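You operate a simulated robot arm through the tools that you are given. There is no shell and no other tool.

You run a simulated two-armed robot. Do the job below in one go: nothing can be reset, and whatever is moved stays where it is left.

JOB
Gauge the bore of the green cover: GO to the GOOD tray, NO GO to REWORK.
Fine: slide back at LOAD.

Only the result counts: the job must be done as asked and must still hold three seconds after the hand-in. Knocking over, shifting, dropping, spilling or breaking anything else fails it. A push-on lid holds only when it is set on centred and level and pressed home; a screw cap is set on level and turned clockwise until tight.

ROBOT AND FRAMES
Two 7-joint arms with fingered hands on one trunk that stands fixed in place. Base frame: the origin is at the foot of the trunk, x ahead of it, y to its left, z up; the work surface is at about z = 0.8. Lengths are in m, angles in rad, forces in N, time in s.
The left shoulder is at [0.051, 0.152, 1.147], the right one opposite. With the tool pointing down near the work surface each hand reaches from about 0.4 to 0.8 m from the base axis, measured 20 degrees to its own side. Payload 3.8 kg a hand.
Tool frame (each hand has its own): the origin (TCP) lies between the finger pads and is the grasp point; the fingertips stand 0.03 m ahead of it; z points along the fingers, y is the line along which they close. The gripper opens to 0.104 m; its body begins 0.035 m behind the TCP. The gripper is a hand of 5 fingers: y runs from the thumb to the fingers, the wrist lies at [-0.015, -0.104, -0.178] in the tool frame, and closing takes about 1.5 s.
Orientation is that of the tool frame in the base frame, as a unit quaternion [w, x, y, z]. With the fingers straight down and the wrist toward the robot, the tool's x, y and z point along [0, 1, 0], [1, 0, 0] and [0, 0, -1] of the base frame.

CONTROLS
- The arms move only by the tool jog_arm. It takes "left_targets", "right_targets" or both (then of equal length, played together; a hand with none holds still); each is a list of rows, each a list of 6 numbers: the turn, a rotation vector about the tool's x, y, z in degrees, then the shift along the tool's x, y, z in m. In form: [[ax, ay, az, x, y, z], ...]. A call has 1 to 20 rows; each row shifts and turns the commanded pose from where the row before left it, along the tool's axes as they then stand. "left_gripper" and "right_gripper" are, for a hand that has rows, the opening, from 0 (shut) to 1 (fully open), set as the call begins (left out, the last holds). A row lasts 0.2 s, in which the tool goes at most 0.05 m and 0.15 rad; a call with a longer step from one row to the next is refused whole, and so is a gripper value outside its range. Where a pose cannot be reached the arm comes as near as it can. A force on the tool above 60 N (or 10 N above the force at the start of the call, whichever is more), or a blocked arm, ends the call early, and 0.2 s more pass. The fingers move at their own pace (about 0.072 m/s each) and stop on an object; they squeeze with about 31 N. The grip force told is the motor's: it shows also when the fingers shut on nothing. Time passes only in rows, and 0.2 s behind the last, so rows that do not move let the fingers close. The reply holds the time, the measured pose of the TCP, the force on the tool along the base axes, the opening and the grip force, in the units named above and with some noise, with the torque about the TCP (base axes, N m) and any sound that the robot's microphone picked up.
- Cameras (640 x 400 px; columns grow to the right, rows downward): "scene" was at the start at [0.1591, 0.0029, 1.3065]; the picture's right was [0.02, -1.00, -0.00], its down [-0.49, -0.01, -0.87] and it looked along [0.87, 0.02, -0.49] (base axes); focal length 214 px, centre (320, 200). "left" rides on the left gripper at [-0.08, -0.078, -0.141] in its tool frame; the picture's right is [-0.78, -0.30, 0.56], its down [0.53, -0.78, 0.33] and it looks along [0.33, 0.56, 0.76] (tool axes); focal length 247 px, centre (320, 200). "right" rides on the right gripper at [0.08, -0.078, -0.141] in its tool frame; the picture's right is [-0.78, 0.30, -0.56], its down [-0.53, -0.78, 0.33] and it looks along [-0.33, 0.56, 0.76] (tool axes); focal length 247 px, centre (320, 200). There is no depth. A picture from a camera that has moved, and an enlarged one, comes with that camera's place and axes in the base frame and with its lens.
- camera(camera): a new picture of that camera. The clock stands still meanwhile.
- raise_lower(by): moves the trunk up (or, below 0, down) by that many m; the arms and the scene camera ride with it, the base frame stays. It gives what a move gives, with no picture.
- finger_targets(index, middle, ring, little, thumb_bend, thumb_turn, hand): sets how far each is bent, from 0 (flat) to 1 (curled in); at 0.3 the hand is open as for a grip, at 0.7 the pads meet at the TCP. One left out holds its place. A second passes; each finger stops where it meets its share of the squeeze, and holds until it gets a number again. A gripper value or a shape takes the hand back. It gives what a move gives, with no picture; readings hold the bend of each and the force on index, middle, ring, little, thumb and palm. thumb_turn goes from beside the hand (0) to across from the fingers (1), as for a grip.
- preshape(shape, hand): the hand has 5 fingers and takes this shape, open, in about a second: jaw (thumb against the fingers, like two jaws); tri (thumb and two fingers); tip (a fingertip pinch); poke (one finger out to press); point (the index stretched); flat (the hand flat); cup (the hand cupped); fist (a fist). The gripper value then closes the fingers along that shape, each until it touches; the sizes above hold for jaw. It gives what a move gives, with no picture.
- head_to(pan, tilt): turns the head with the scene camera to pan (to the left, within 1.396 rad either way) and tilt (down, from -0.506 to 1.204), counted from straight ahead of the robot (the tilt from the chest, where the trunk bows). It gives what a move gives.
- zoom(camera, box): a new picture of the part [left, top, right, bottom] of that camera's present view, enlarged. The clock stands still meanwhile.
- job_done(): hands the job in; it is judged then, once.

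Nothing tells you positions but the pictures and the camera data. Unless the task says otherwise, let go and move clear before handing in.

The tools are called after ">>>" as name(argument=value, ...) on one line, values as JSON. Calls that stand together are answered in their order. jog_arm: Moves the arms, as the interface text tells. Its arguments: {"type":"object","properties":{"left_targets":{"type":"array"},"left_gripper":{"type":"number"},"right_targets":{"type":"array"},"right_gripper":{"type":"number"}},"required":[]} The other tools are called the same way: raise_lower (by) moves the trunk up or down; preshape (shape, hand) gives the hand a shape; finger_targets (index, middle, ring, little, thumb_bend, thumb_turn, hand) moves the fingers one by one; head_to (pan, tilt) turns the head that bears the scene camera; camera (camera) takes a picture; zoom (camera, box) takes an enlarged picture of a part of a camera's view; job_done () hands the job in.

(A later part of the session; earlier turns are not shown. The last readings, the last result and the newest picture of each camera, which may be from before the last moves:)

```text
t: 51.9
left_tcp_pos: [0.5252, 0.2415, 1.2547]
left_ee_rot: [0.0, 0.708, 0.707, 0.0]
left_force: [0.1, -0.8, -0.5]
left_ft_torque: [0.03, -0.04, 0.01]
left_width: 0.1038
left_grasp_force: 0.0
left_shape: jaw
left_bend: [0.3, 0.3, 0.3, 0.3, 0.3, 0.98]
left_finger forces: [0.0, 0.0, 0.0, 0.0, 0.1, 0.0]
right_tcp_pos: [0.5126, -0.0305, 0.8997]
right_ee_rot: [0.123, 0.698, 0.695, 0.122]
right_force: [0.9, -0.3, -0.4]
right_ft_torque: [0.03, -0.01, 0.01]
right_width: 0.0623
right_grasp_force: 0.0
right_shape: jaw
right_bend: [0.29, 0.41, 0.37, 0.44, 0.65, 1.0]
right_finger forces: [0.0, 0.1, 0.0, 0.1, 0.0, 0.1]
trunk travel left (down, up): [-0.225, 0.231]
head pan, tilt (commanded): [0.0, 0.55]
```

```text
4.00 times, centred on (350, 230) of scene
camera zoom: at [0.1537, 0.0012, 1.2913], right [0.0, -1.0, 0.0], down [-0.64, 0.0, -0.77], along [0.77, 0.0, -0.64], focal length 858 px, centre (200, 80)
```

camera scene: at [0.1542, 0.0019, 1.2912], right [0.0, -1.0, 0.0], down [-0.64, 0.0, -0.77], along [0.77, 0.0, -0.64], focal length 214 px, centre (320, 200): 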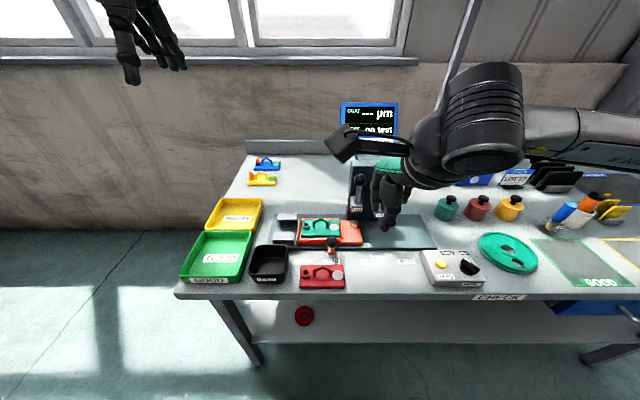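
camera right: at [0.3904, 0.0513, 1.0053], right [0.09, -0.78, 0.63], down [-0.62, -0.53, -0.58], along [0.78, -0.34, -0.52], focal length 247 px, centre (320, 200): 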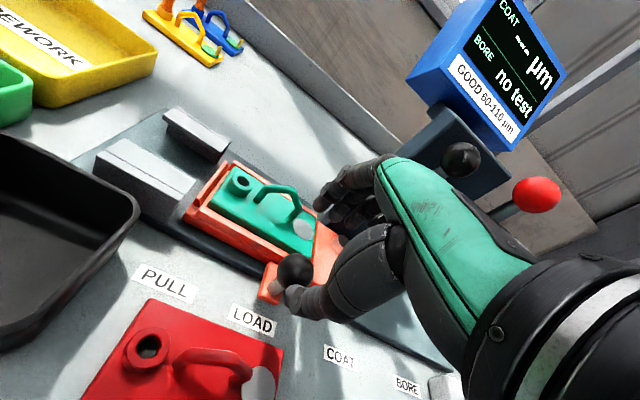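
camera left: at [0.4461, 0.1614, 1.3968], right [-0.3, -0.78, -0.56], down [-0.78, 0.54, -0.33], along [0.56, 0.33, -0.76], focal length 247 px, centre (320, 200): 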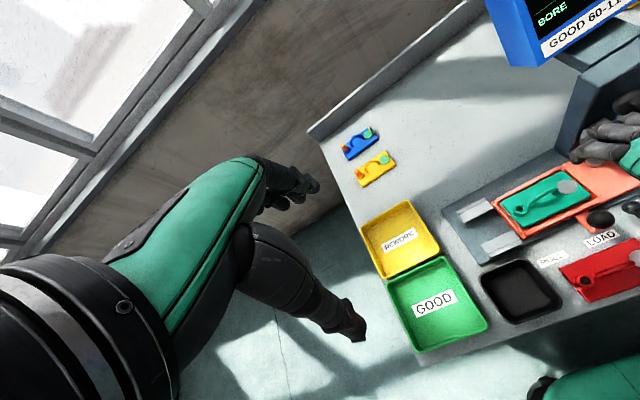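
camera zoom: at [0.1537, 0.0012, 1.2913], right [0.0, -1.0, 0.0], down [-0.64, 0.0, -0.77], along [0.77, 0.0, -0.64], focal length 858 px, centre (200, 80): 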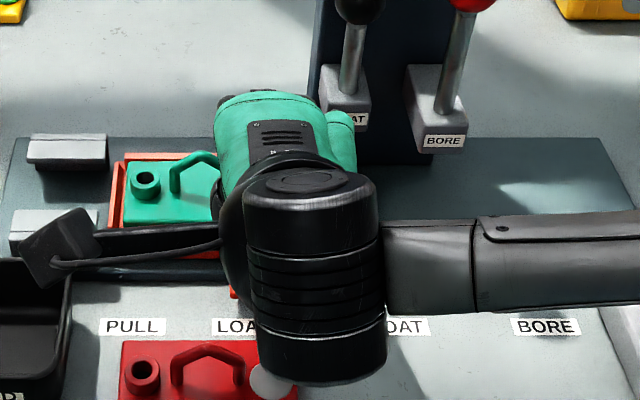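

The fingers are open too wide: the index tip would land on the cover. I'll narrow the opening before descending the rest of the way.

>>> jog_arm(right_targets=[[0, 0, 0, 0, 0, 0], [0, 0, 0, 0, 0, 0], [0, 0, 0, 0, 0, 0]], right_gripper=0.42)

>>> zoom(camera="left", box=[520, 140, 640, 260])

>>> zoom(camera="right", box=[180, 140, 420, 320])

```text
t: 52.7
left_tcp_pos: [0.5246, 0.243, 1.255]
left_ee_rot: [0.001, 0.708, 0.706, 0.0]
left_force: [0.2, 0.0, -0.3]
left_ft_torque: [-0.04, -0.03, -0.02]
left_width: 0.1039
left_grasp_force: 0.0
left_shape: jaw
left_bend: [0.3, 0.3, 0.3, 0.3, 0.3, 0.98]
left_finger forces: [0.0, 0.0, 0.0, 0.1, 0.0, 0.1]
right_tcp_pos: [0.5112, -0.0285, 0.9003]
right_ee_rot: [0.124, 0.697, 0.695, 0.122]
right_force: [-1.4, -0.1, -0.2]
right_ft_torque: [-0.01, 0.11, -0.02]
right_width: 0.0457
right_grasp_force: 0.0
right_shape: jaw
right_bend: [0.74, 0.48, 0.45, 0.43, 0.71, 1.0]
right_finger forces: [0.0, 0.0, 0.0, 0.1, 1.5, 0.0]
trunk travel left (down, up): [-0.225, 0.231]
head pan, tilt (commanded): [0.0, 0.55]
```

```text
3.33 times, centred on (580, 200) of left
camera zoom: at [0.4459, 0.1615, 1.3969], right [-0.3, -0.78, -0.56], down [-0.78, 0.54, -0.33], along [0.56, 0.33, -0.76], focal length 823 px, centre (-547, 200)
```

zoom: 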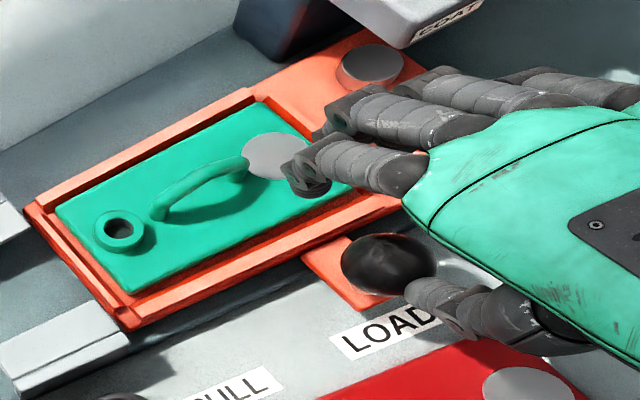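

```text
2.22 times, centred on (300, 230) of right
camera zoom: at [0.3902, 0.0514, 1.0057], right [0.09, -0.78, 0.63], down [-0.62, -0.53, -0.58], along [0.78, -0.34, -0.52], focal length 549 px, centre (364, 133)
```

zoom: 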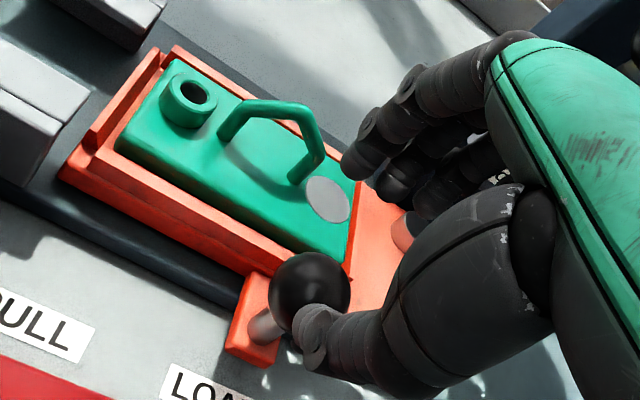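

The thumb has just touched the top of the knob because I'm about 2 cm too far forward for this tilt. I'll lift, step back and approach along the finger axis instead.

>>> jog_arm(right_targets=[[0, 0, 0, 0, 0.0055, -0.015], [0, 0, 0, 0, -0.0203, -0.0074], [0, 0, 0, 0, 0, 0], [0, 0, 0, 0, 0, 0]], right_gripper=0.55)

>>> zoom(camera="left", box=[520, 140, 640, 260])

>>> zoom(camera="right", box=[180, 160, 420, 340])

```text
t: 53.7
left_tcp_pos: [0.5249, 0.2417, 1.2546]
left_ee_rot: [-0.001, 0.708, 0.707, 0.0]
left_force: [0.2, -0.3, -0.2]
left_ft_torque: [-0.02, 0.02, 0.02]
left_width: 0.1039
left_grasp_force: 0.0
left_shape: jaw
left_bend: [0.3, 0.3, 0.3, 0.3, 0.3, 0.98]
left_finger forces: [0.0, 0.0, 0.0, 0.0, 0.0, 0.0]
right_tcp_pos: [0.4891, -0.0287, 0.915]
right_ee_rot: [0.123, 0.698, 0.695, 0.122]
right_force: [1.0, -0.4, 0.9]
right_ft_torque: [0.02, 0.03, 0.01]
right_width: 0.057
right_grasp_force: 0.0
right_shape: jaw
right_bend: [0.74, 0.43, 0.39, 0.42, 0.67, 1.0]
right_finger forces: [0.0, 0.1, 0.1, 0.0, 0.0, 0.0]
trunk travel left (down, up): [-0.225, 0.231]
head pan, tilt (commanded): [0.0, 0.55]
```

```text
3.33 times, centred on (580, 200) of left
camera zoom: at [0.4462, 0.1615, 1.3968], right [-0.3, -0.78, -0.56], down [-0.78, 0.54, -0.33], along [0.56, 0.33, -0.76], focal length 823 px, centre (-547, 200)
```

zoom: 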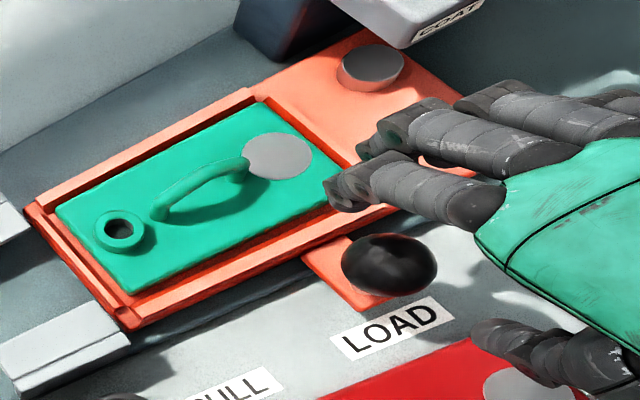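

```text
2.22 times, centred on (300, 250) of right
camera zoom: at [0.3688, 0.0517, 1.0212], right [0.09, -0.78, 0.63], down [-0.62, -0.53, -0.58], along [0.78, -0.34, -0.52], focal length 549 px, centre (364, 89)
```

zoom: 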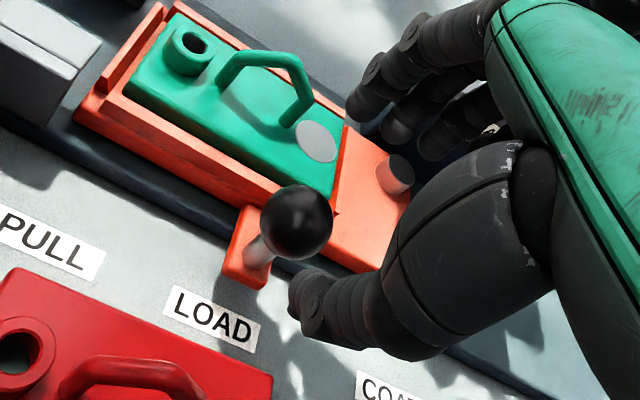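

The right wrist camera shows the knob about 7 mm further right than I assumed. I'll correct for that and advance halfway along the finger axis.

>>> jog_arm(right_targets=[[0, 0, 0, -0.007, 0.0005, 0], [0, 0, 0, 0, 0, 0.013], [0, 0, 0, 0, 0, 0.013], [0, 0, 0, 0, 0, 0]], right_gripper=0.55)

>>> zoom(camera="left", box=[520, 140, 640, 260])

>>> zoom(camera="right", box=[180, 160, 420, 340])

```text
t: 54.7
left_tcp_pos: [0.525, 0.241, 1.2546]
left_ee_rot: [0.0, 0.708, 0.707, 0.0]
left_force: [0.9, 0.2, 0.4]
left_ft_torque: [0.0, 0.0, 0.0]
left_width: 0.1035
left_grasp_force: 0.1
left_shape: jaw
left_bend: [0.3, 0.3, 0.3, 0.3, 0.3, 0.98]
left_finger forces: [0.0, 0.1, 0.0, 0.1, 0.1, 0.1]
right_tcp_pos: [0.5011, -0.0362, 0.8912]
right_ee_rot: [0.124, 0.697, 0.696, 0.122]
right_force: [0.9, -0.3, 0.0]
right_ft_torque: [-0.03, -0.01, -0.01]
right_width: 0.0568
right_grasp_force: 0.1
right_shape: jaw
right_bend: [0.74, 0.43, 0.39, 0.42, 0.67, 1.0]
right_finger forces: [0.0, 0.1, 0.1, 0.0, 0.0, 0.0]
trunk travel left (down, up): [-0.225, 0.231]
head pan, tilt (commanded): [0.0, 0.55]
```

```text
3.33 times, centred on (580, 200) of left
camera zoom: at [0.446, 0.1613, 1.3969], right [-0.3, -0.78, -0.56], down [-0.78, 0.54, -0.33], along [0.56, 0.33, -0.76], focal length 823 px, centre (-547, 200)
```

zoom: 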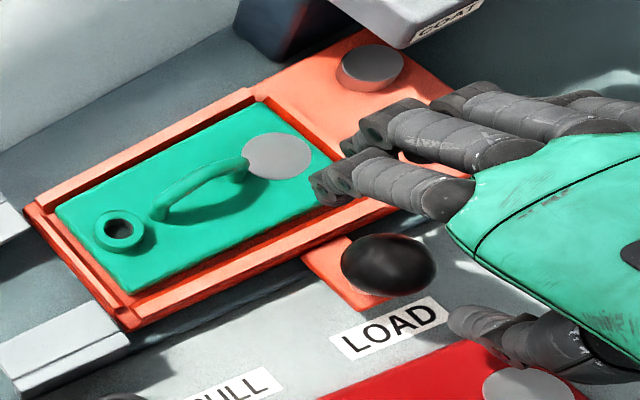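

```text
2.22 times, centred on (300, 250) of right
camera zoom: at [0.3779, 0.0445, 0.9965], right [0.09, -0.78, 0.63], down [-0.62, -0.53, -0.58], along [0.78, -0.34, -0.52], focal length 549 px, centre (364, 89)
```

zoom: 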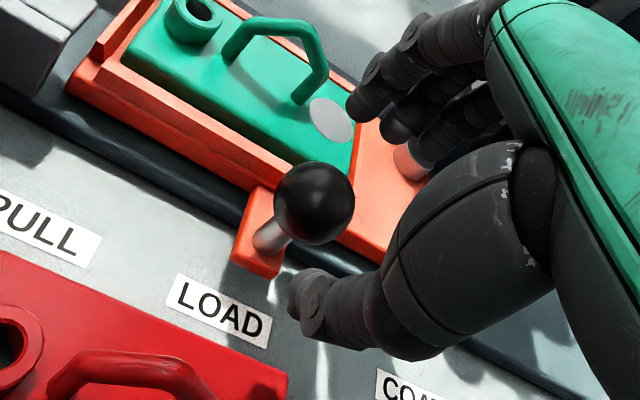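

The knob is lined up between thumb and fingers. I'll go the last 2.2 cm with a slightly narrower opening and check clearances.

>>> jog_arm(right_targets=[[0, 0, 0, 0, 0, 0.01], [0, 0, 0, 0, 0, 0.012], [0, 0, 0, 0, 0, 0]], right_gripper=0.48)

>>> zoom(camera="left", box=[520, 140, 640, 260])

>>> zoom(camera="right", box=[180, 160, 420, 340])

```text
t: 55.5
left_tcp_pos: [0.5254, 0.2426, 1.2559]
left_ee_rot: [0.0, 0.708, 0.706, 0.001]
left_force: [0.1, 1.2, -0.3]
left_ft_torque: [0.01, 0.01, -0.05]
left_width: 0.1036
left_grasp_force: 0.1
left_shape: jaw
left_bend: [0.3, 0.3, 0.3, 0.3, 0.3, 0.98]
left_finger forces: [0.1, 0.0, 0.0, 0.1, 0.1, 0.0]
right_tcp_pos: [0.5069, -0.0367, 0.8701]
right_ee_rot: [0.124, 0.697, 0.696, 0.122]
right_force: [0.4, 0.9, -0.2]
right_ft_torque: [0.01, 0.01, -0.02]
right_width: 0.0504
right_grasp_force: 0.0
right_shape: jaw
right_bend: [0.74, 0.45, 0.42, 0.41, 0.7, 1.0]
right_finger forces: [0.0, 0.0, 0.0, 0.0, 0.0, 0.1]
trunk travel left (down, up): [-0.225, 0.231]
head pan, tilt (commanded): [0.0, 0.55]
```

```text
3.33 times, centred on (580, 200) of left
camera zoom: at [0.4461, 0.1613, 1.3968], right [-0.3, -0.78, -0.56], down [-0.78, 0.54, -0.33], along [0.56, 0.33, -0.76], focal length 823 px, centre (-547, 200)
```

zoom: 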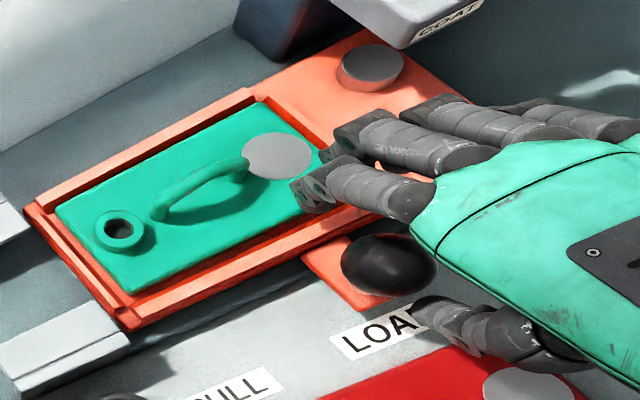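

```text
2.22 times, centred on (300, 250) of right
camera zoom: at [0.3855, 0.0441, 0.9754], right [0.09, -0.78, 0.63], down [-0.62, -0.53, -0.58], along [0.78, -0.34, -0.52], focal length 549 px, centre (364, 89)
```

zoom: 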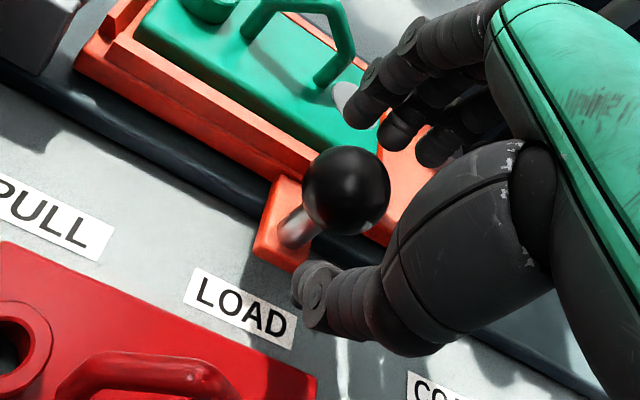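

The knob's ball is exactly where it should be between the fingertips. Closing on it now.

>>> jog_arm(right_targets=[[0, 0, 0, 0, 0, 0], [0, 0, 0, 0, 0, 0], [0, 0, 0, 0, 0, 0], [0, 0, 0, 0, 0, 0], [0, 0, 0, 0, 0, 0]], right_gripper=0.0)

>>> zoom(camera="left", box=[520, 140, 640, 260])

>>> zoom(camera="right", box=[180, 160, 420, 340])

```text
t: 56.7
left_tcp_pos: [0.5262, 0.2413, 1.2544]
left_ee_rot: [0.0, 0.708, 0.706, -0.001]
left_force: [-0.3, -0.4, 0.9]
left_ft_torque: [0.0, -0.02, 0.02]
left_width: 0.1038
left_grasp_force: 0.1
left_shape: jaw
left_bend: [0.3, 0.3, 0.3, 0.3, 0.3, 0.98]
left_finger forces: [0.0, 0.1, 0.0, 0.1, 0.0, 0.0]
right_tcp_pos: [0.5064, -0.0368, 0.8689]
right_ee_rot: [0.121, 0.696, 0.697, 0.12]
right_force: [-5.6, -2.6, -13.1]
right_ft_torque: [-0.04, 0.05, 0.0]
right_width: 0.0113
right_grasp_force: 30.6
right_shape: jaw
right_bend: [0.72, 0.7, 0.7, 0.7, 0.75, 1.0]
right_finger forces: [13.7, 5.1, 0.0, 0.0, 26.7, 0.1]
trunk travel left (down, up): [-0.225, 0.231]
head pan, tilt (commanded): [0.0, 0.55]
```

```text
3.33 times, centred on (580, 200) of left
camera zoom: at [0.4469, 0.1609, 1.3964], right [-0.3, -0.78, -0.56], down [-0.78, 0.54, -0.33], along [0.56, 0.33, -0.76], focal length 823 px, centre (-547, 200)
```

zoom: 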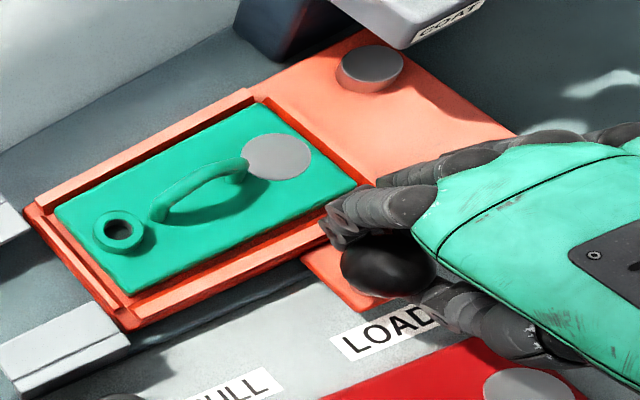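

```text
2.22 times, centred on (300, 250) of right
camera zoom: at [0.3853, 0.0436, 0.9738], right [0.09, -0.77, 0.63], down [-0.62, -0.54, -0.57], along [0.78, -0.34, -0.53], focal length 549 px, centre (364, 89)
```

zoom: 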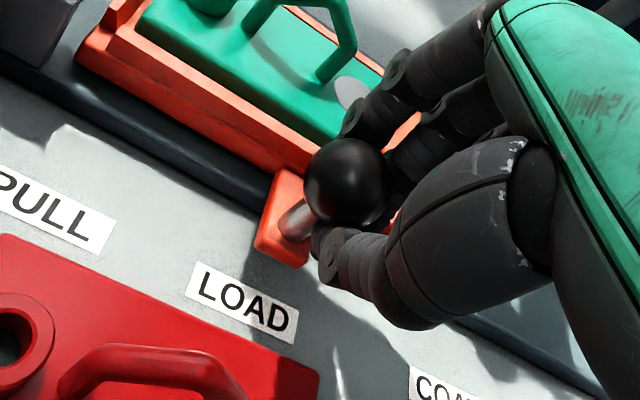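

The ball is caged between thumb, index and middle finger. I'll slide it toward BORE gently, a first 4 cm, and check that the slide follows.

>>> jog_arm(right_targets=[[0, 0, 0, -0.005, 0, 0], [0, 0, 0, -0.01, 0, 0], [0, 0, 0, -0.012, 0, 0], [0, 0, 0, -0.008, 0, 0], [0, 0, 0, -0.005, 0, 0], [0, 0, 0, 0, 0, 0]])

>>> camera(camera="right")

>>> zoom(camera="left", box=[500, 120, 640, 260])

>>> zoom(camera="scene", box=[260, 180, 440, 290])

```text
t: 58.1
left_tcp_pos: [0.5265, 0.2417, 1.2536]
left_ee_rot: [-0.001, 0.708, 0.706, -0.001]
left_force: [1.0, -1.0, 1.3]
left_ft_torque: [-0.06, -0.02, -0.01]
left_width: 0.1037
left_grasp_force: 0.1
left_shape: jaw
left_bend: [0.3, 0.3, 0.3, 0.3, 0.3, 0.98]
left_finger forces: [0.1, 0.0, 0.0, 0.0, 0.0, 0.0]
right_tcp_pos: [0.5067, -0.0739, 0.8694]
right_ee_rot: [0.121, 0.697, 0.696, 0.121]
right_force: [-7.8, 1.3, -22.0]
right_ft_torque: [-0.04, 0.15, 0.03]
right_width: 0.0109
right_grasp_force: 30.7
right_shape: jaw
right_bend: [0.72, 0.7, 0.7, 0.7, 0.75, 1.0]
right_finger forces: [14.4, 5.1, 0.0, 0.0, 29.5, 0.0]
trunk travel left (down, up): [-0.225, 0.231]
head pan, tilt (commanded): [0.0, 0.55]
```

```text
taken
camera right: at [0.3855, 0.0037, 0.9745], right [0.09, -0.78, 0.63], down [-0.62, -0.54, -0.57], along [0.78, -0.34, -0.53], focal length 247 px, centre (320, 200)
```

right: 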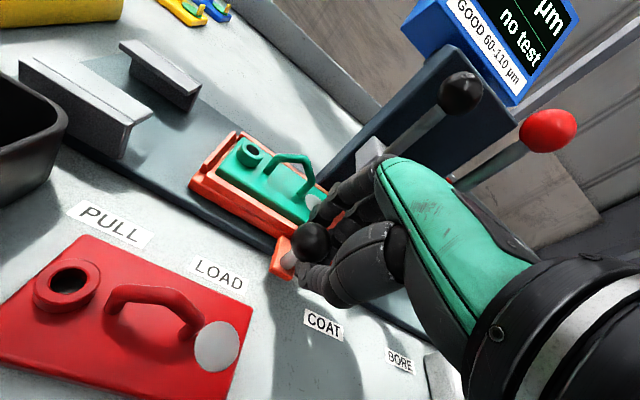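

```text
2.86 times, centred on (570, 190) of left
camera zoom: at [0.4478, 0.1611, 1.3961], right [-0.3, -0.78, -0.56], down [-0.78, 0.54, -0.33], along [0.55, 0.33, -0.76], focal length 706 px, centre (-394, 229)
```

zoom: 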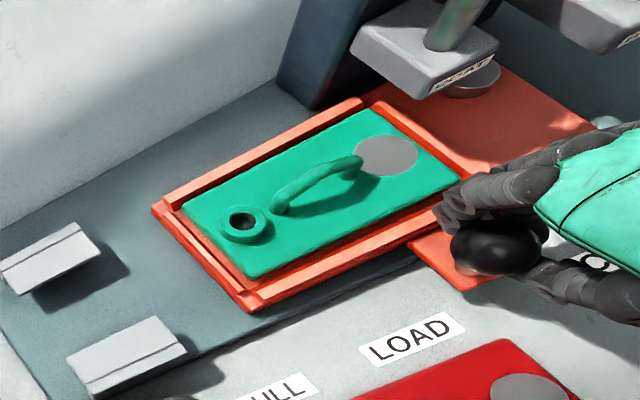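

```text
3.56 times, centred on (350, 235) of scene
camera zoom: at [0.1553, 0.0009, 1.2909], right [0.0, -1.0, 0.0], down [-0.64, 0.0, -0.77], along [0.77, 0.0, -0.64], focal length 763 px, centre (213, 76)
```

zoom: 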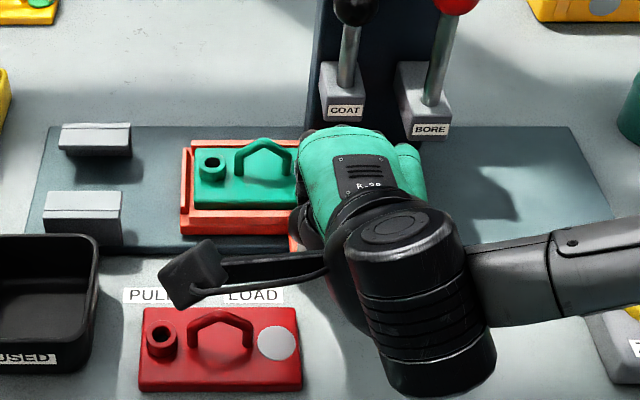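

The slide follows and the cover stays in its nest. There is some vertical strain from the caged ball, so I'll ease the hand down 2 mm and continue toward BORE.

>>> jog_arm(right_targets=[[0, 0, 0, -0.004, -0.0007, 0.0019], [0, 0, 0, -0.01, 0, 0], [0, 0, 0, -0.014, 0, 0], [0, 0, 0, -0.014, 0, 0], [0, 0, 0, -0.01, 0, 0], [0, 0, 0, -0.006, 0, 0], [0, 0, 0, 0, 0, 0]])

>>> camera(camera="right")

>>> zoom(camera="scene", box=[260, 180, 440, 290])

```text
t: 59.7
left_tcp_pos: [0.5263, 0.2405, 1.2555]
left_ee_rot: [-0.001, 0.708, 0.706, -0.001]
left_force: [-0.5, -0.3, -0.9]
left_ft_torque: [0.03, -0.04, 0.04]
left_width: 0.1036
left_grasp_force: 0.0
left_shape: jaw
left_bend: [0.3, 0.3, 0.3, 0.3, 0.3, 0.98]
left_finger forces: [0.0, 0.0, 0.0, 0.0, 0.0, 0.0]
right_tcp_pos: [0.5066, -0.1351, 0.8673]
right_ee_rot: [0.123, 0.699, 0.695, 0.119]
right_force: [-8.3, -3.3, -14.7]
right_ft_torque: [-0.07, 0.11, -0.01]
right_width: 0.0111
right_grasp_force: 30.8
right_shape: jaw
right_bend: [0.72, 0.7, 0.7, 0.7, 0.75, 1.0]
right_finger forces: [13.7, 6.9, 0.0, 0.0, 26.3, 0.0]
trunk travel left (down, up): [-0.225, 0.231]
head pan, tilt (commanded): [0.0, 0.55]
```

```text
taken
camera right: at [0.3861, -0.054, 0.9739], right [0.09, -0.77, 0.63], down [-0.62, -0.53, -0.57], along [0.78, -0.34, -0.53], focal length 247 px, centre (320, 200)
```

right: 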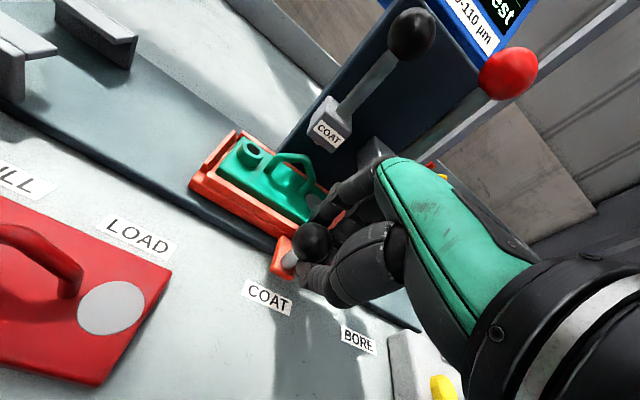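

```text
3.56 times, centred on (350, 235) of scene
camera zoom: at [0.1543, 0.0001, 1.2911], right [0.0, -1.0, 0.0], down [-0.64, 0.0, -0.77], along [0.77, 0.0, -0.64], focal length 763 px, centre (213, 76)
```

zoom: 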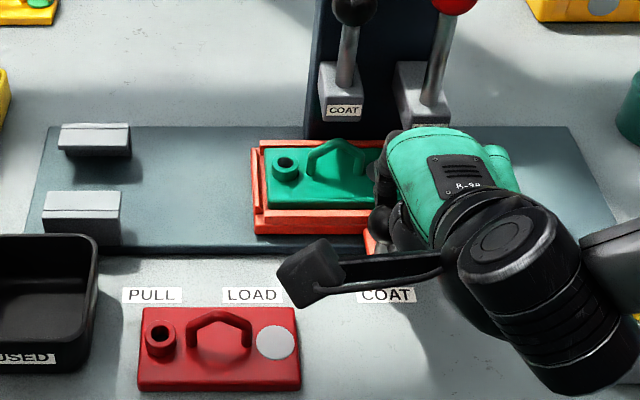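

The slide is almost at COAT and the fingers already pass clear in front of the BORE block. I'll carry on toward BORE.

>>> jog_arm(right_targets=[[0, 0, 0, -0.005, 0, 0], [0, 0, 0, -0.01, 0, 0], [0, 0, 0, -0.014, 0, 0], [0, 0, 0, -0.014, 0, 0], [0, 0, 0, -0.014, 0, 0], [0, 0, 0, -0.014, 0, 0], [0, 0, 0, -0.01, 0, 0], [0, 0, 0, -0.006, 0, 0], [0, 0, 0, -0.004, 0, 0], [0, 0, 0, 0, 0, 0]])

>>> camera(camera="right")

>>> camera(camera="scene")

>>> zoom(camera="scene", box=[300, 180, 480, 290])

```text
t: 61.9
left_tcp_pos: [0.5255, 0.2407, 1.2544]
left_ee_rot: [-0.001, 0.708, 0.706, -0.001]
left_force: [1.1, 0.4, -0.8]
left_ft_torque: [0.03, -0.04, 0.0]
left_width: 0.1037
left_grasp_force: 0.1
left_shape: jaw
left_bend: [0.3, 0.3, 0.3, 0.3, 0.3, 0.98]
left_finger forces: [0.0, 0.1, 0.0, 0.0, 0.0, 0.0]
right_tcp_pos: [0.5212, -0.2028, 0.9009]
right_ee_rot: [0.123, 0.698, 0.696, 0.12]
right_force: [0.3, -0.2, 0.2]
right_ft_torque: [0.0, 0.02, 0.02]
right_width: 0.008
right_grasp_force: 30.8
right_shape: jaw
right_bend: [0.73, 0.7, 0.7, 0.7, 0.78, 1.0]
right_finger forces: [0.1, 0.1, 0.0, 0.0, 0.0, 0.0]
right hand out of reach, approached as far as the arm can: row 1, 2, 3, 4, 5, 6, 7
trunk travel left (down, up): [-0.225, 0.231]
head pan, tilt (commanded): [0.0, 0.55]
```

```text
taken
camera right: at [0.4003, -0.1223, 1.0081], right [0.09, -0.77, 0.63], down [-0.62, -0.54, -0.57], along [0.78, -0.34, -0.53], focal length 247 px, centre (320, 200)
```

right: 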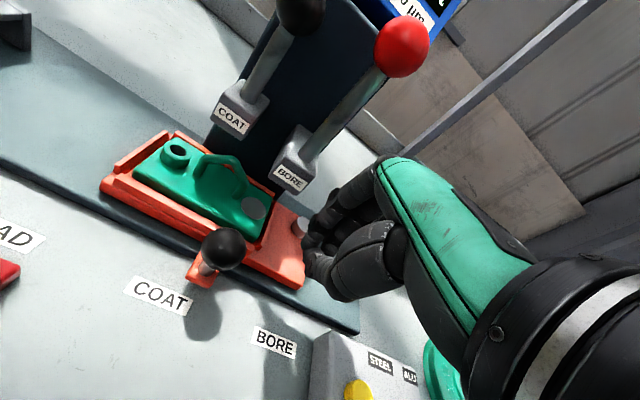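

```text
taken
camera scene: at [0.1538, 0.0016, 1.2912], right [0.0, -1.0, 0.0], down [-0.64, 0.0, -0.77], along [0.77, 0.0, -0.64], focal length 214 px, centre (320, 200)
```

scene: 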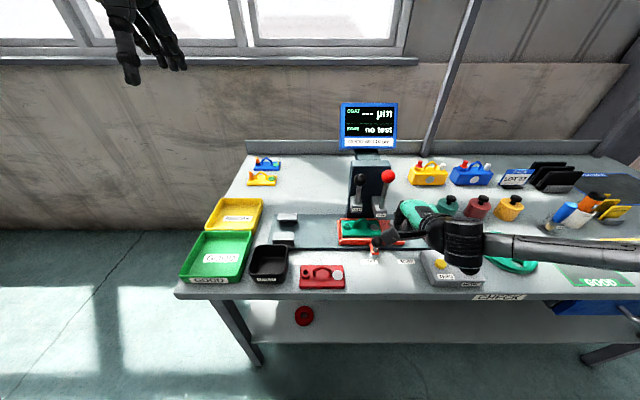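

```text
3.56 times, centred on (390, 235) of scene
camera zoom: at [0.1538, 0.0016, 1.2912], right [0.0, -1.0, 0.0], down [-0.64, 0.0, -0.77], along [0.77, 0.0, -0.64], focal length 763 px, centre (71, 76)
```

zoom: 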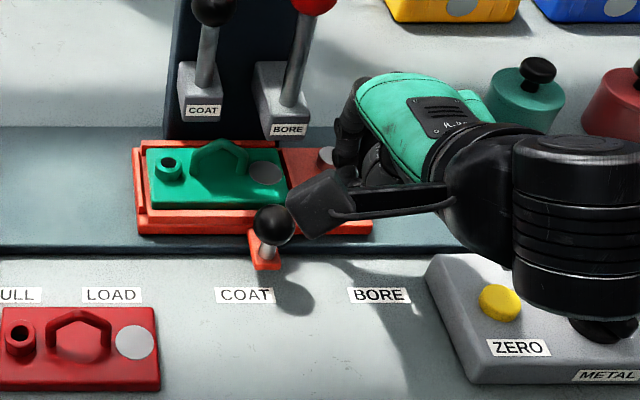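

The hand slipped off the knob because that tilted pose is too close to the shoulder to reach; the slide now stands about 2 cm past COAT with the cover still seated. I'll move the hand up and clear, then raise the trunk to gain reach.

>>> jog_arm(right_targets=[[0, 0, 0, -0.015, 0.0103, -0.0282], [0, 0, 0, -0.015, 0.0103, -0.0282], [0, 0, 0, 0, 0, 0]])

>>> camera(camera="scene")

```text
t: 62.7
left_tcp_pos: [0.5253, 0.2419, 1.2546]
left_ee_rot: [-0.001, 0.707, 0.707, 0.0]
left_force: [1.0, 0.7, 0.3]
left_ft_torque: [0.0, 0.03, -0.01]
left_width: 0.1038
left_grasp_force: 0.1
left_shape: jaw
left_bend: [0.3, 0.3, 0.3, 0.3, 0.3, 0.98]
left_finger forces: [0.0, 0.1, 0.1, 0.0, 0.0, 0.1]
right_tcp_pos: [0.5201, -0.2316, 0.9602]
right_ee_rot: [0.124, 0.697, 0.696, 0.123]
right_force: [-0.4, 0.5, -0.1]
right_ft_torque: [0.0, 0.0, -0.02]
right_width: 0.0079
right_grasp_force: 31.1
right_shape: jaw
right_bend: [0.73, 0.7, 0.7, 0.7, 0.78, 1.0]
right_finger forces: [0.0, 0.0, 0.0, 0.0, 0.1, 0.0]
trunk travel left (down, up): [-0.225, 0.231]
head pan, tilt (commanded): [0.0, 0.55]
```

```text
taken
camera scene: at [0.1543, 0.0013, 1.2911], right [0.0, -1.0, 0.0], down [-0.64, 0.0, -0.77], along [0.77, 0.0, -0.64], focal length 214 px, centre (320, 200)
```

scene: 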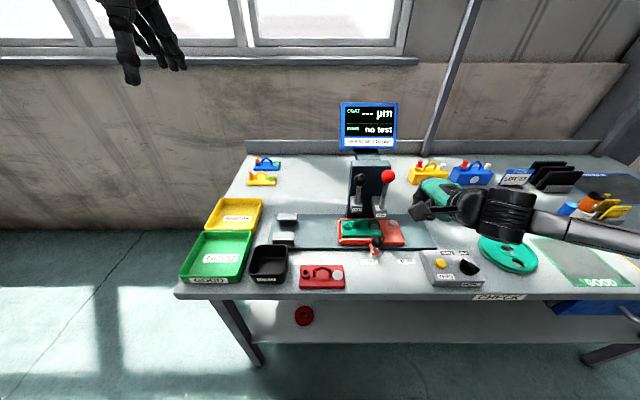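

The hand is clear. I'll raise the trunk 0.2 m for more working room and look down at the slide.

>>> raise_lower(by=0.2)

>>> head_to(pan=-0.15, tilt=0.75)

>>> camera(camera="scene")

>>> zoom(camera="scene", box=[240, 150, 400, 250])

```text
t: 64.9
left_tcp_pos: [0.5251, 0.2426, 1.4549]
left_ee_rot: [-0.001, 0.707, 0.707, -0.001]
left_force: [-0.3, -0.2, 0.1]
left_ft_torque: [-0.03, -0.01, -0.03]
left_width: 0.1033
left_grasp_force: 0.1
left_shape: jaw
left_bend: [0.3, 0.3, 0.3, 0.3, 0.3, 0.98]
left_finger forces: [0.0, 0.0, 0.0, 0.1, 0.1, 0.0]
right_tcp_pos: [0.5207, -0.233, 1.16]
right_ee_rot: [0.123, 0.697, 0.696, 0.122]
right_force: [-0.3, -0.1, -0.4]
right_ft_torque: [0.0, -0.04, 0.01]
right_width: 0.008
right_grasp_force: 30.6
right_shape: jaw
right_bend: [0.73, 0.7, 0.7, 0.7, 0.78, 1.0]
right_finger forces: [0.0, 0.1, 0.0, 0.1, 0.0, 0.0]
trunk travel left (down, up): [-0.425, 0.031]
head pan, tilt (commanded): [0.0, 0.55]
```

```text
t: 65.6
left_tcp_pos: [0.5249, 0.2418, 1.4553]
left_ee_rot: [-0.001, 0.708, 0.707, -0.002]
left_force: [-0.1, 0.2, 0.2]
left_ft_torque: [-0.01, 0.0, 0.0]
left_width: 0.1036
left_grasp_force: 0.1
left_shape: jaw
left_bend: [0.3, 0.3, 0.3, 0.3, 0.3, 0.98]
left_finger forces: [0.0, 0.0, 0.0, 0.0, 0.0, 0.0]
right_tcp_pos: [0.5202, -0.2319, 1.1618]
right_ee_rot: [0.124, 0.698, 0.695, 0.122]
right_force: [0.3, -0.4, -0.5]
right_ft_torque: [0.0, 0.01, -0.01]
right_width: 0.0079
right_grasp_force: 31.3
right_shape: jaw
right_bend: [0.73, 0.7, 0.7, 0.7, 0.78, 1.0]
right_finger forces: [0.0, 0.1, 0.0, 0.0, 0.0, 0.0]
trunk travel left (down, up): [-0.425, 0.031]
head pan, tilt (commanded): [-0.15, 0.75]
```

```text
taken
camera scene: at [0.0857, -0.0112, 1.495], right [-0.15, -0.99, 0.0], down [-0.68, 0.1, -0.73], along [0.72, -0.11, -0.68], focal length 214 px, centre (320, 200)
```

scene: 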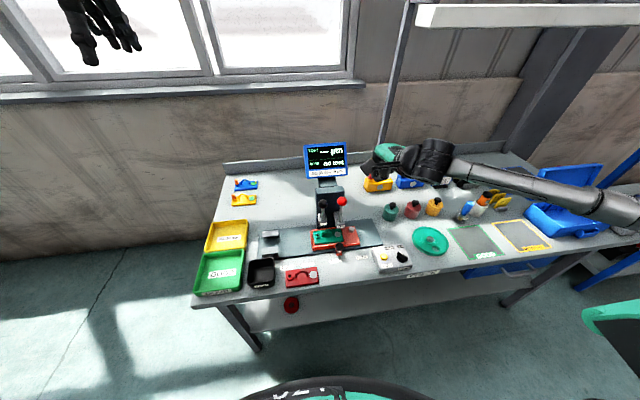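

```text
4.00 times, centred on (320, 200) of scene
camera zoom: at [0.0857, -0.0112, 1.495], right [-0.15, -0.99, 0.0], down [-0.68, 0.1, -0.73], along [0.72, -0.11, -0.68], focal length 858 px, centre (320, 200)
```

zoom: 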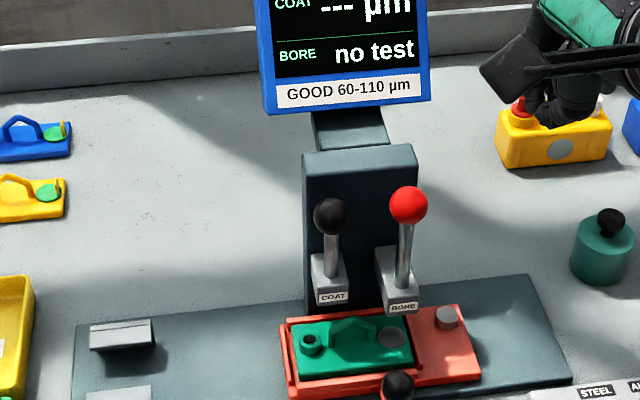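

From here I'll push the knob with the closed hand from its left side rather than grip it. First I'll bring the hand over to the left of the knob, keeping high above the plungers, then come down.

>>> jog_arm(right_targets=[[0, 0, 0, 0.045, -0.003, -0.0011], [0, 0, 0, 0.045, -0.003, -0.0011], [0, 0, 0, 0.045, -0.003, -0.0011], [0, 0, 0, 0.045, -0.003, -0.0011], [0, 0, 0, 0, -0.0148, 0.0407], [0, 0, 0, 0, -0.0148, 0.0407], [0, 0, 0, 0, -0.0148, 0.0407], [0, 0, 0, 0, -0.0148, 0.0407], [0, 0, 0, 0, -0.0148, 0.0407], [0, 0, 0, 0, 0, 0]], right_gripper=0.0)

>>> camera(camera="scene")

>>> zoom(camera="scene", box=[240, 180, 400, 280])

>>> camera(camera="right")

```text
t: 67.8
left_tcp_pos: [0.5241, 0.2422, 1.4555]
left_ee_rot: [0.0, 0.707, 0.707, 0.001]
left_force: [0.3, 0.2, 1.0]
left_ft_torque: [-0.01, 0.02, 0.05]
left_width: 0.1037
left_grasp_force: 0.0
left_shape: jaw
left_bend: [0.3, 0.3, 0.3, 0.3, 0.3, 0.98]
left_finger forces: [0.0, 0.0, 0.0, 0.0, 0.1, 0.0]
right_tcp_pos: [0.5087, -0.0524, 0.9442]
right_ee_rot: [0.123, 0.698, 0.696, 0.121]
right_force: [0.5, 0.6, -0.1]
right_ft_torque: [-0.02, 0.03, 0.03]
right_width: 0.0077
right_grasp_force: 31.3
right_shape: jaw
right_bend: [0.73, 0.7, 0.7, 0.7, 0.79, 1.0]
right_finger forces: [0.0, 0.1, 0.0, 0.0, 0.0, 0.0]
trunk travel left (down, up): [-0.425, 0.031]
head pan, tilt (commanded): [-0.15, 0.75]
```

```text
taken
camera scene: at [0.0854, -0.0116, 1.495], right [-0.15, -0.99, 0.0], down [-0.68, 0.1, -0.73], along [0.72, -0.11, -0.68], focal length 214 px, centre (320, 200)
```

scene: 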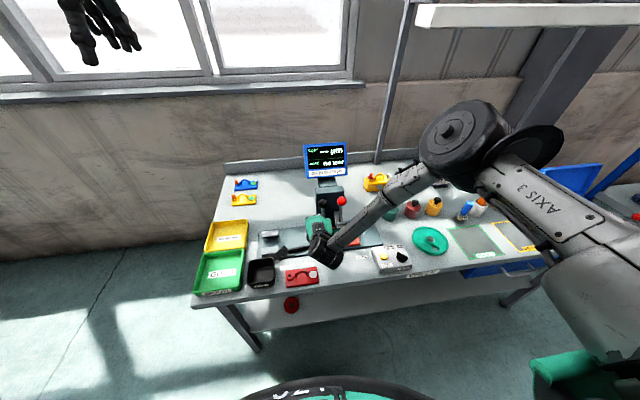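

```text
4.00 times, centred on (320, 230) of scene
camera zoom: at [0.0854, -0.0116, 1.495], right [-0.15, -0.99, 0.0], down [-0.68, 0.1, -0.73], along [0.72, -0.11, -0.68], focal length 858 px, centre (320, 80)
```

zoom: 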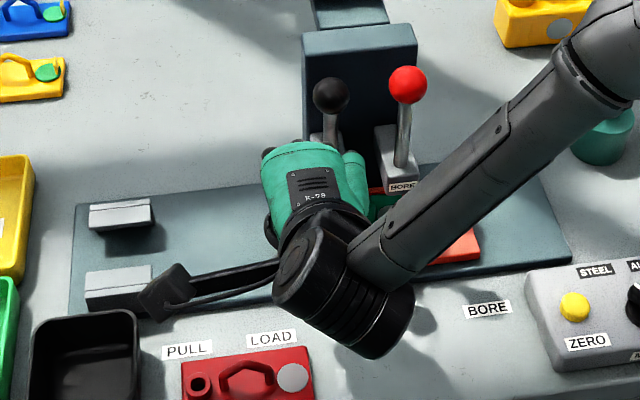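

```text
taken
camera right: at [0.3871, 0.0277, 1.0494], right [0.09, -0.77, 0.63], down [-0.62, -0.53, -0.58], along [0.78, -0.34, -0.53], focal length 247 px, centre (320, 200)
```

right: 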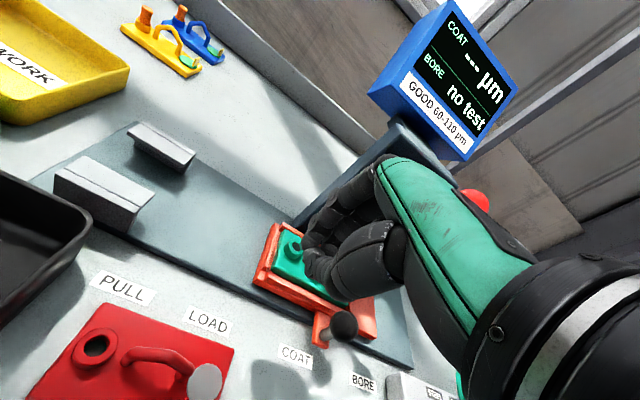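

The hand is just left of the knob (ball at about (0.517, -0.158)). I'll lower it to knob height.

>>> jog_arm(right_targets=[[0, 0, 0, 0, -0.0133, 0.0368], [0, 0, 0, 0, -0.0085, 0.0236], [0, 0, 0, 0, -0.0047, 0.013], [0, 0, 0, 0, 0, 0]])

>>> camera(camera="right")

>>> zoom(camera="scene", box=[240, 180, 400, 280])

```text
t: 68.8
left_tcp_pos: [0.5257, 0.2429, 1.4554]
left_ee_rot: [0.0, 0.707, 0.707, -0.001]
left_force: [-0.3, -1.1, 0.3]
left_ft_torque: [-0.01, 0.0, 0.02]
left_width: 0.1038
left_grasp_force: 0.0
left_shape: jaw
left_bend: [0.3, 0.3, 0.3, 0.3, 0.3, 0.98]
left_finger forces: [0.0, 0.0, 0.1, 0.0, 0.1, 0.0]
right_tcp_pos: [0.5171, -0.0236, 0.8838]
right_ee_rot: [0.123, 0.699, 0.695, 0.119]
right_force: [0.1, 1.3, -0.2]
right_ft_torque: [0.03, 0.0, -0.01]
right_width: 0.0079
right_grasp_force: 31.3
right_shape: jaw
right_bend: [0.73, 0.7, 0.7, 0.7, 0.79, 1.0]
right_finger forces: [0.0, 0.0, 0.0, 0.0, 0.1, 0.0]
right hand out of reach, approached as far as the arm can: row 1, 2, 3
trunk travel left (down, up): [-0.425, 0.031]
head pan, tilt (commanded): [-0.15, 0.75]
```

```text
taken
camera right: at [0.3973, 0.0581, 0.9887], right [0.09, -0.77, 0.63], down [-0.62, -0.53, -0.57], along [0.78, -0.34, -0.53], focal length 247 px, centre (320, 200)
```

right: 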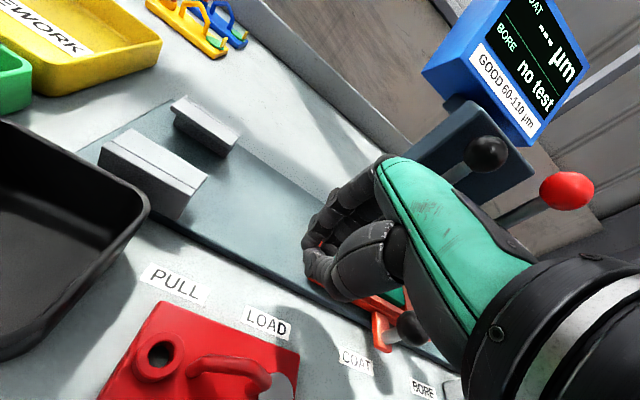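

```text
4.00 times, centred on (320, 230) of scene
camera zoom: at [0.0856, -0.0111, 1.495], right [-0.15, -0.99, 0.0], down [-0.68, 0.1, -0.73], along [0.72, -0.11, -0.68], focal length 858 px, centre (320, 80)
```

zoom: 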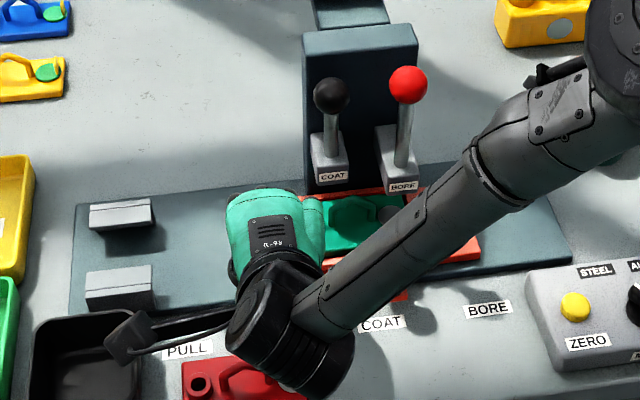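

That pose is beyond the wrist's reach with the trunk raised, and the hand drifted left without touching anything. At the original trunk height this tilt worked over exactly the range I need, so I'll lift the hand and go back to it.

>>> jog_arm(right_targets=[[0, 0, 0, 0, 0.0145, -0.04], [0, 0, 0, 0, 0.0145, -0.04], [0, 0, 0, -0.01, 0.0125, -0.042], [0, 0, 0, -0.01, 0.0125, -0.042], [0, 0, 0, -0.01, 0.0125, -0.042], [0, 0, 0, 0, 0.0145, -0.04], [0, 0, 0, 0, 0, 0]])

>>> raise_lower(by=-0.2)

>>> camera(camera="scene")

>>> camera(camera="right")

```text
t: 70.4
left_tcp_pos: [0.5257, 0.2425, 1.4545]
left_ee_rot: [-0.001, 0.708, 0.706, -0.001]
left_force: [-0.5, -0.4, -0.2]
left_ft_torque: [0.02, 0.05, 0.04]
left_width: 0.104
left_grasp_force: 0.0
left_shape: jaw
left_bend: [0.3, 0.3, 0.3, 0.3, 0.3, 0.98]
left_finger forces: [0.0, 0.0, 0.0, 0.0, 0.1, 0.1]
right_tcp_pos: [0.5101, -0.0525, 1.1426]
right_ee_rot: [0.123, 0.697, 0.696, 0.122]
right_force: [0.6, -0.8, 0.2]
right_ft_torque: [-0.03, 0.0, 0.0]
right_width: 0.008
right_grasp_force: 30.6
right_shape: jaw
right_bend: [0.73, 0.7, 0.7, 0.7, 0.79, 1.0]
right_finger forces: [0.1, 0.0, 0.0, 0.1, 0.0, 0.0]
trunk travel left (down, up): [-0.425, 0.031]
head pan, tilt (commanded): [-0.15, 0.75]
```

```text
t: 72.6
left_tcp_pos: [0.5253, 0.242, 1.2549]
left_ee_rot: [0.0, 0.708, 0.707, 0.0]
left_force: [0.6, -0.3, 0.0]
left_ft_torque: [-0.02, 0.0, 0.0]
left_width: 0.1035
left_grasp_force: 0.1
left_shape: jaw
left_bend: [0.3, 0.3, 0.3, 0.3, 0.3, 0.98]
left_finger forces: [0.0, 0.0, 0.1, 0.1, 0.0, 0.1]
right_tcp_pos: [0.5094, -0.0527, 0.9426]
right_ee_rot: [0.124, 0.697, 0.695, 0.123]
right_force: [0.4, 0.0, -0.7]
right_ft_torque: [0.0, -0.03, 0.07]
right_width: 0.008
right_grasp_force: 30.6
right_shape: jaw
right_bend: [0.73, 0.7, 0.7, 0.7, 0.79, 1.0]
right_finger forces: [0.0, 0.0, 0.0, 0.0, 0.0, 0.1]
trunk travel left (down, up): [-0.225, 0.231]
head pan, tilt (commanded): [-0.15, 0.75]
```

```text
taken
camera scene: at [0.1432, -0.0113, 1.2752], right [-0.15, -0.99, 0.02], down [-0.77, 0.1, -0.63], along [0.62, -0.11, -0.78], focal length 214 px, centre (320, 200)
```

scene: 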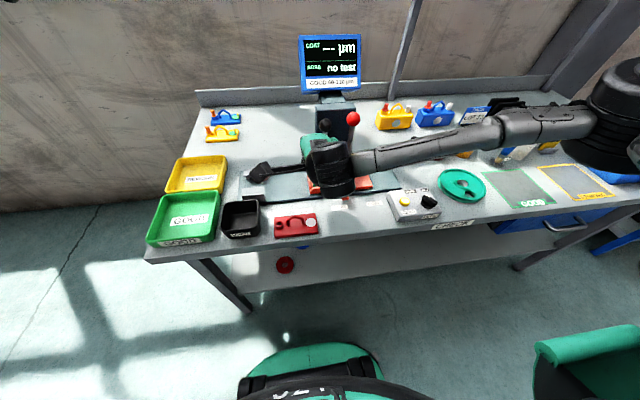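

```text
taken
camera right: at [0.3885, 0.0277, 1.0481], right [0.09, -0.78, 0.63], down [-0.62, -0.53, -0.58], along [0.78, -0.34, -0.52], focal length 247 px, centre (320, 200)
```

right: 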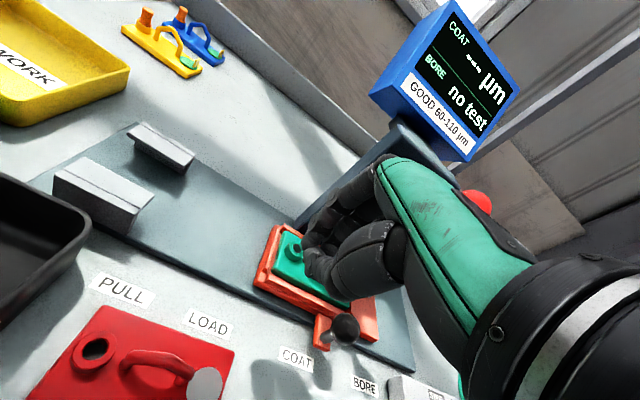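

Back at the original height, the hand is left of the knob. I'll lower it to knob height again, in checkable steps.

>>> jog_arm(right_targets=[[0, 0, 0, 0, -0.0148, 0.035], [0, 0, 0, 0, -0.0088, 0.0212], [0, 0, 0, 0, -0.006, 0.0141], [0, 0, 0, 0, 0, 0]])

>>> camera(camera="right")

>>> zoom(camera="scene", box=[240, 130, 400, 230])

```text
t: 73.6
left_tcp_pos: [0.5243, 0.2419, 1.254]
left_ee_rot: [-0.001, 0.708, 0.706, 0.0]
left_force: [-0.7, -0.2, -0.1]
left_ft_torque: [0.03, 0.0, -0.01]
left_width: 0.1038
left_grasp_force: 0.1
left_shape: jaw
left_bend: [0.3, 0.3, 0.3, 0.3, 0.3, 0.98]
left_finger forces: [0.0, 0.0, 0.0, 0.0, 0.1, 0.0]
right_tcp_pos: [0.5058, -0.0523, 0.8657]
right_ee_rot: [0.124, 0.697, 0.696, 0.123]
right_force: [-0.1, -0.6, 0.3]
right_ft_torque: [0.02, 0.0, 0.0]
right_width: 0.008
right_grasp_force: 30.4
right_shape: jaw
right_bend: [0.73, 0.7, 0.7, 0.7, 0.79, 1.0]
right_finger forces: [0.0, 0.1, 0.0, 0.1, 0.1, 0.1]
trunk travel left (down, up): [-0.225, 0.231]
head pan, tilt (commanded): [-0.15, 0.75]
```

```text
taken
camera right: at [0.3852, 0.0275, 0.9711], right [0.09, -0.78, 0.63], down [-0.62, -0.53, -0.58], along [0.78, -0.34, -0.52], focal length 247 px, centre (320, 200)
```

right: 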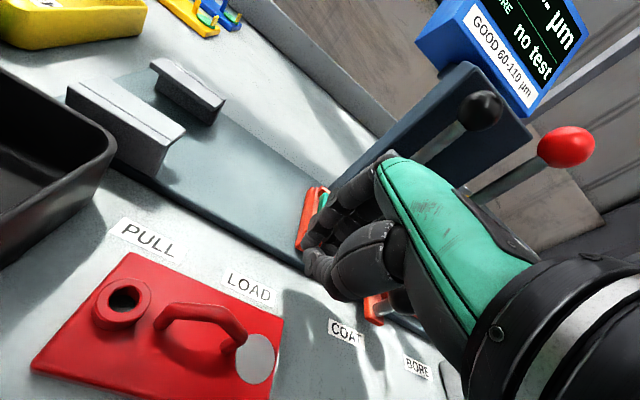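

```text
4.00 times, centred on (320, 180) of scene
camera zoom: at [0.1437, -0.0113, 1.2751], right [-0.15, -0.99, 0.02], down [-0.77, 0.1, -0.63], along [0.62, -0.11, -0.78], focal length 858 px, centre (320, 280)
```

zoom: 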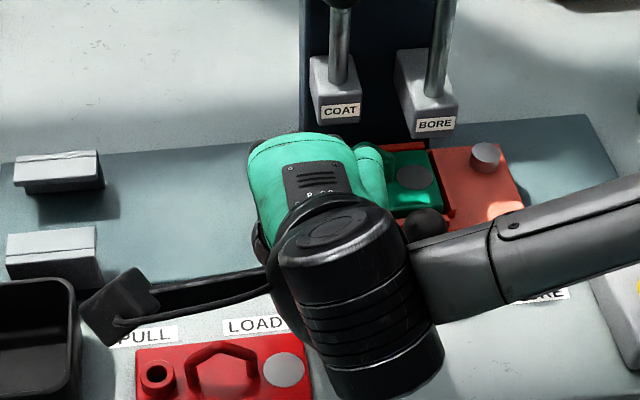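

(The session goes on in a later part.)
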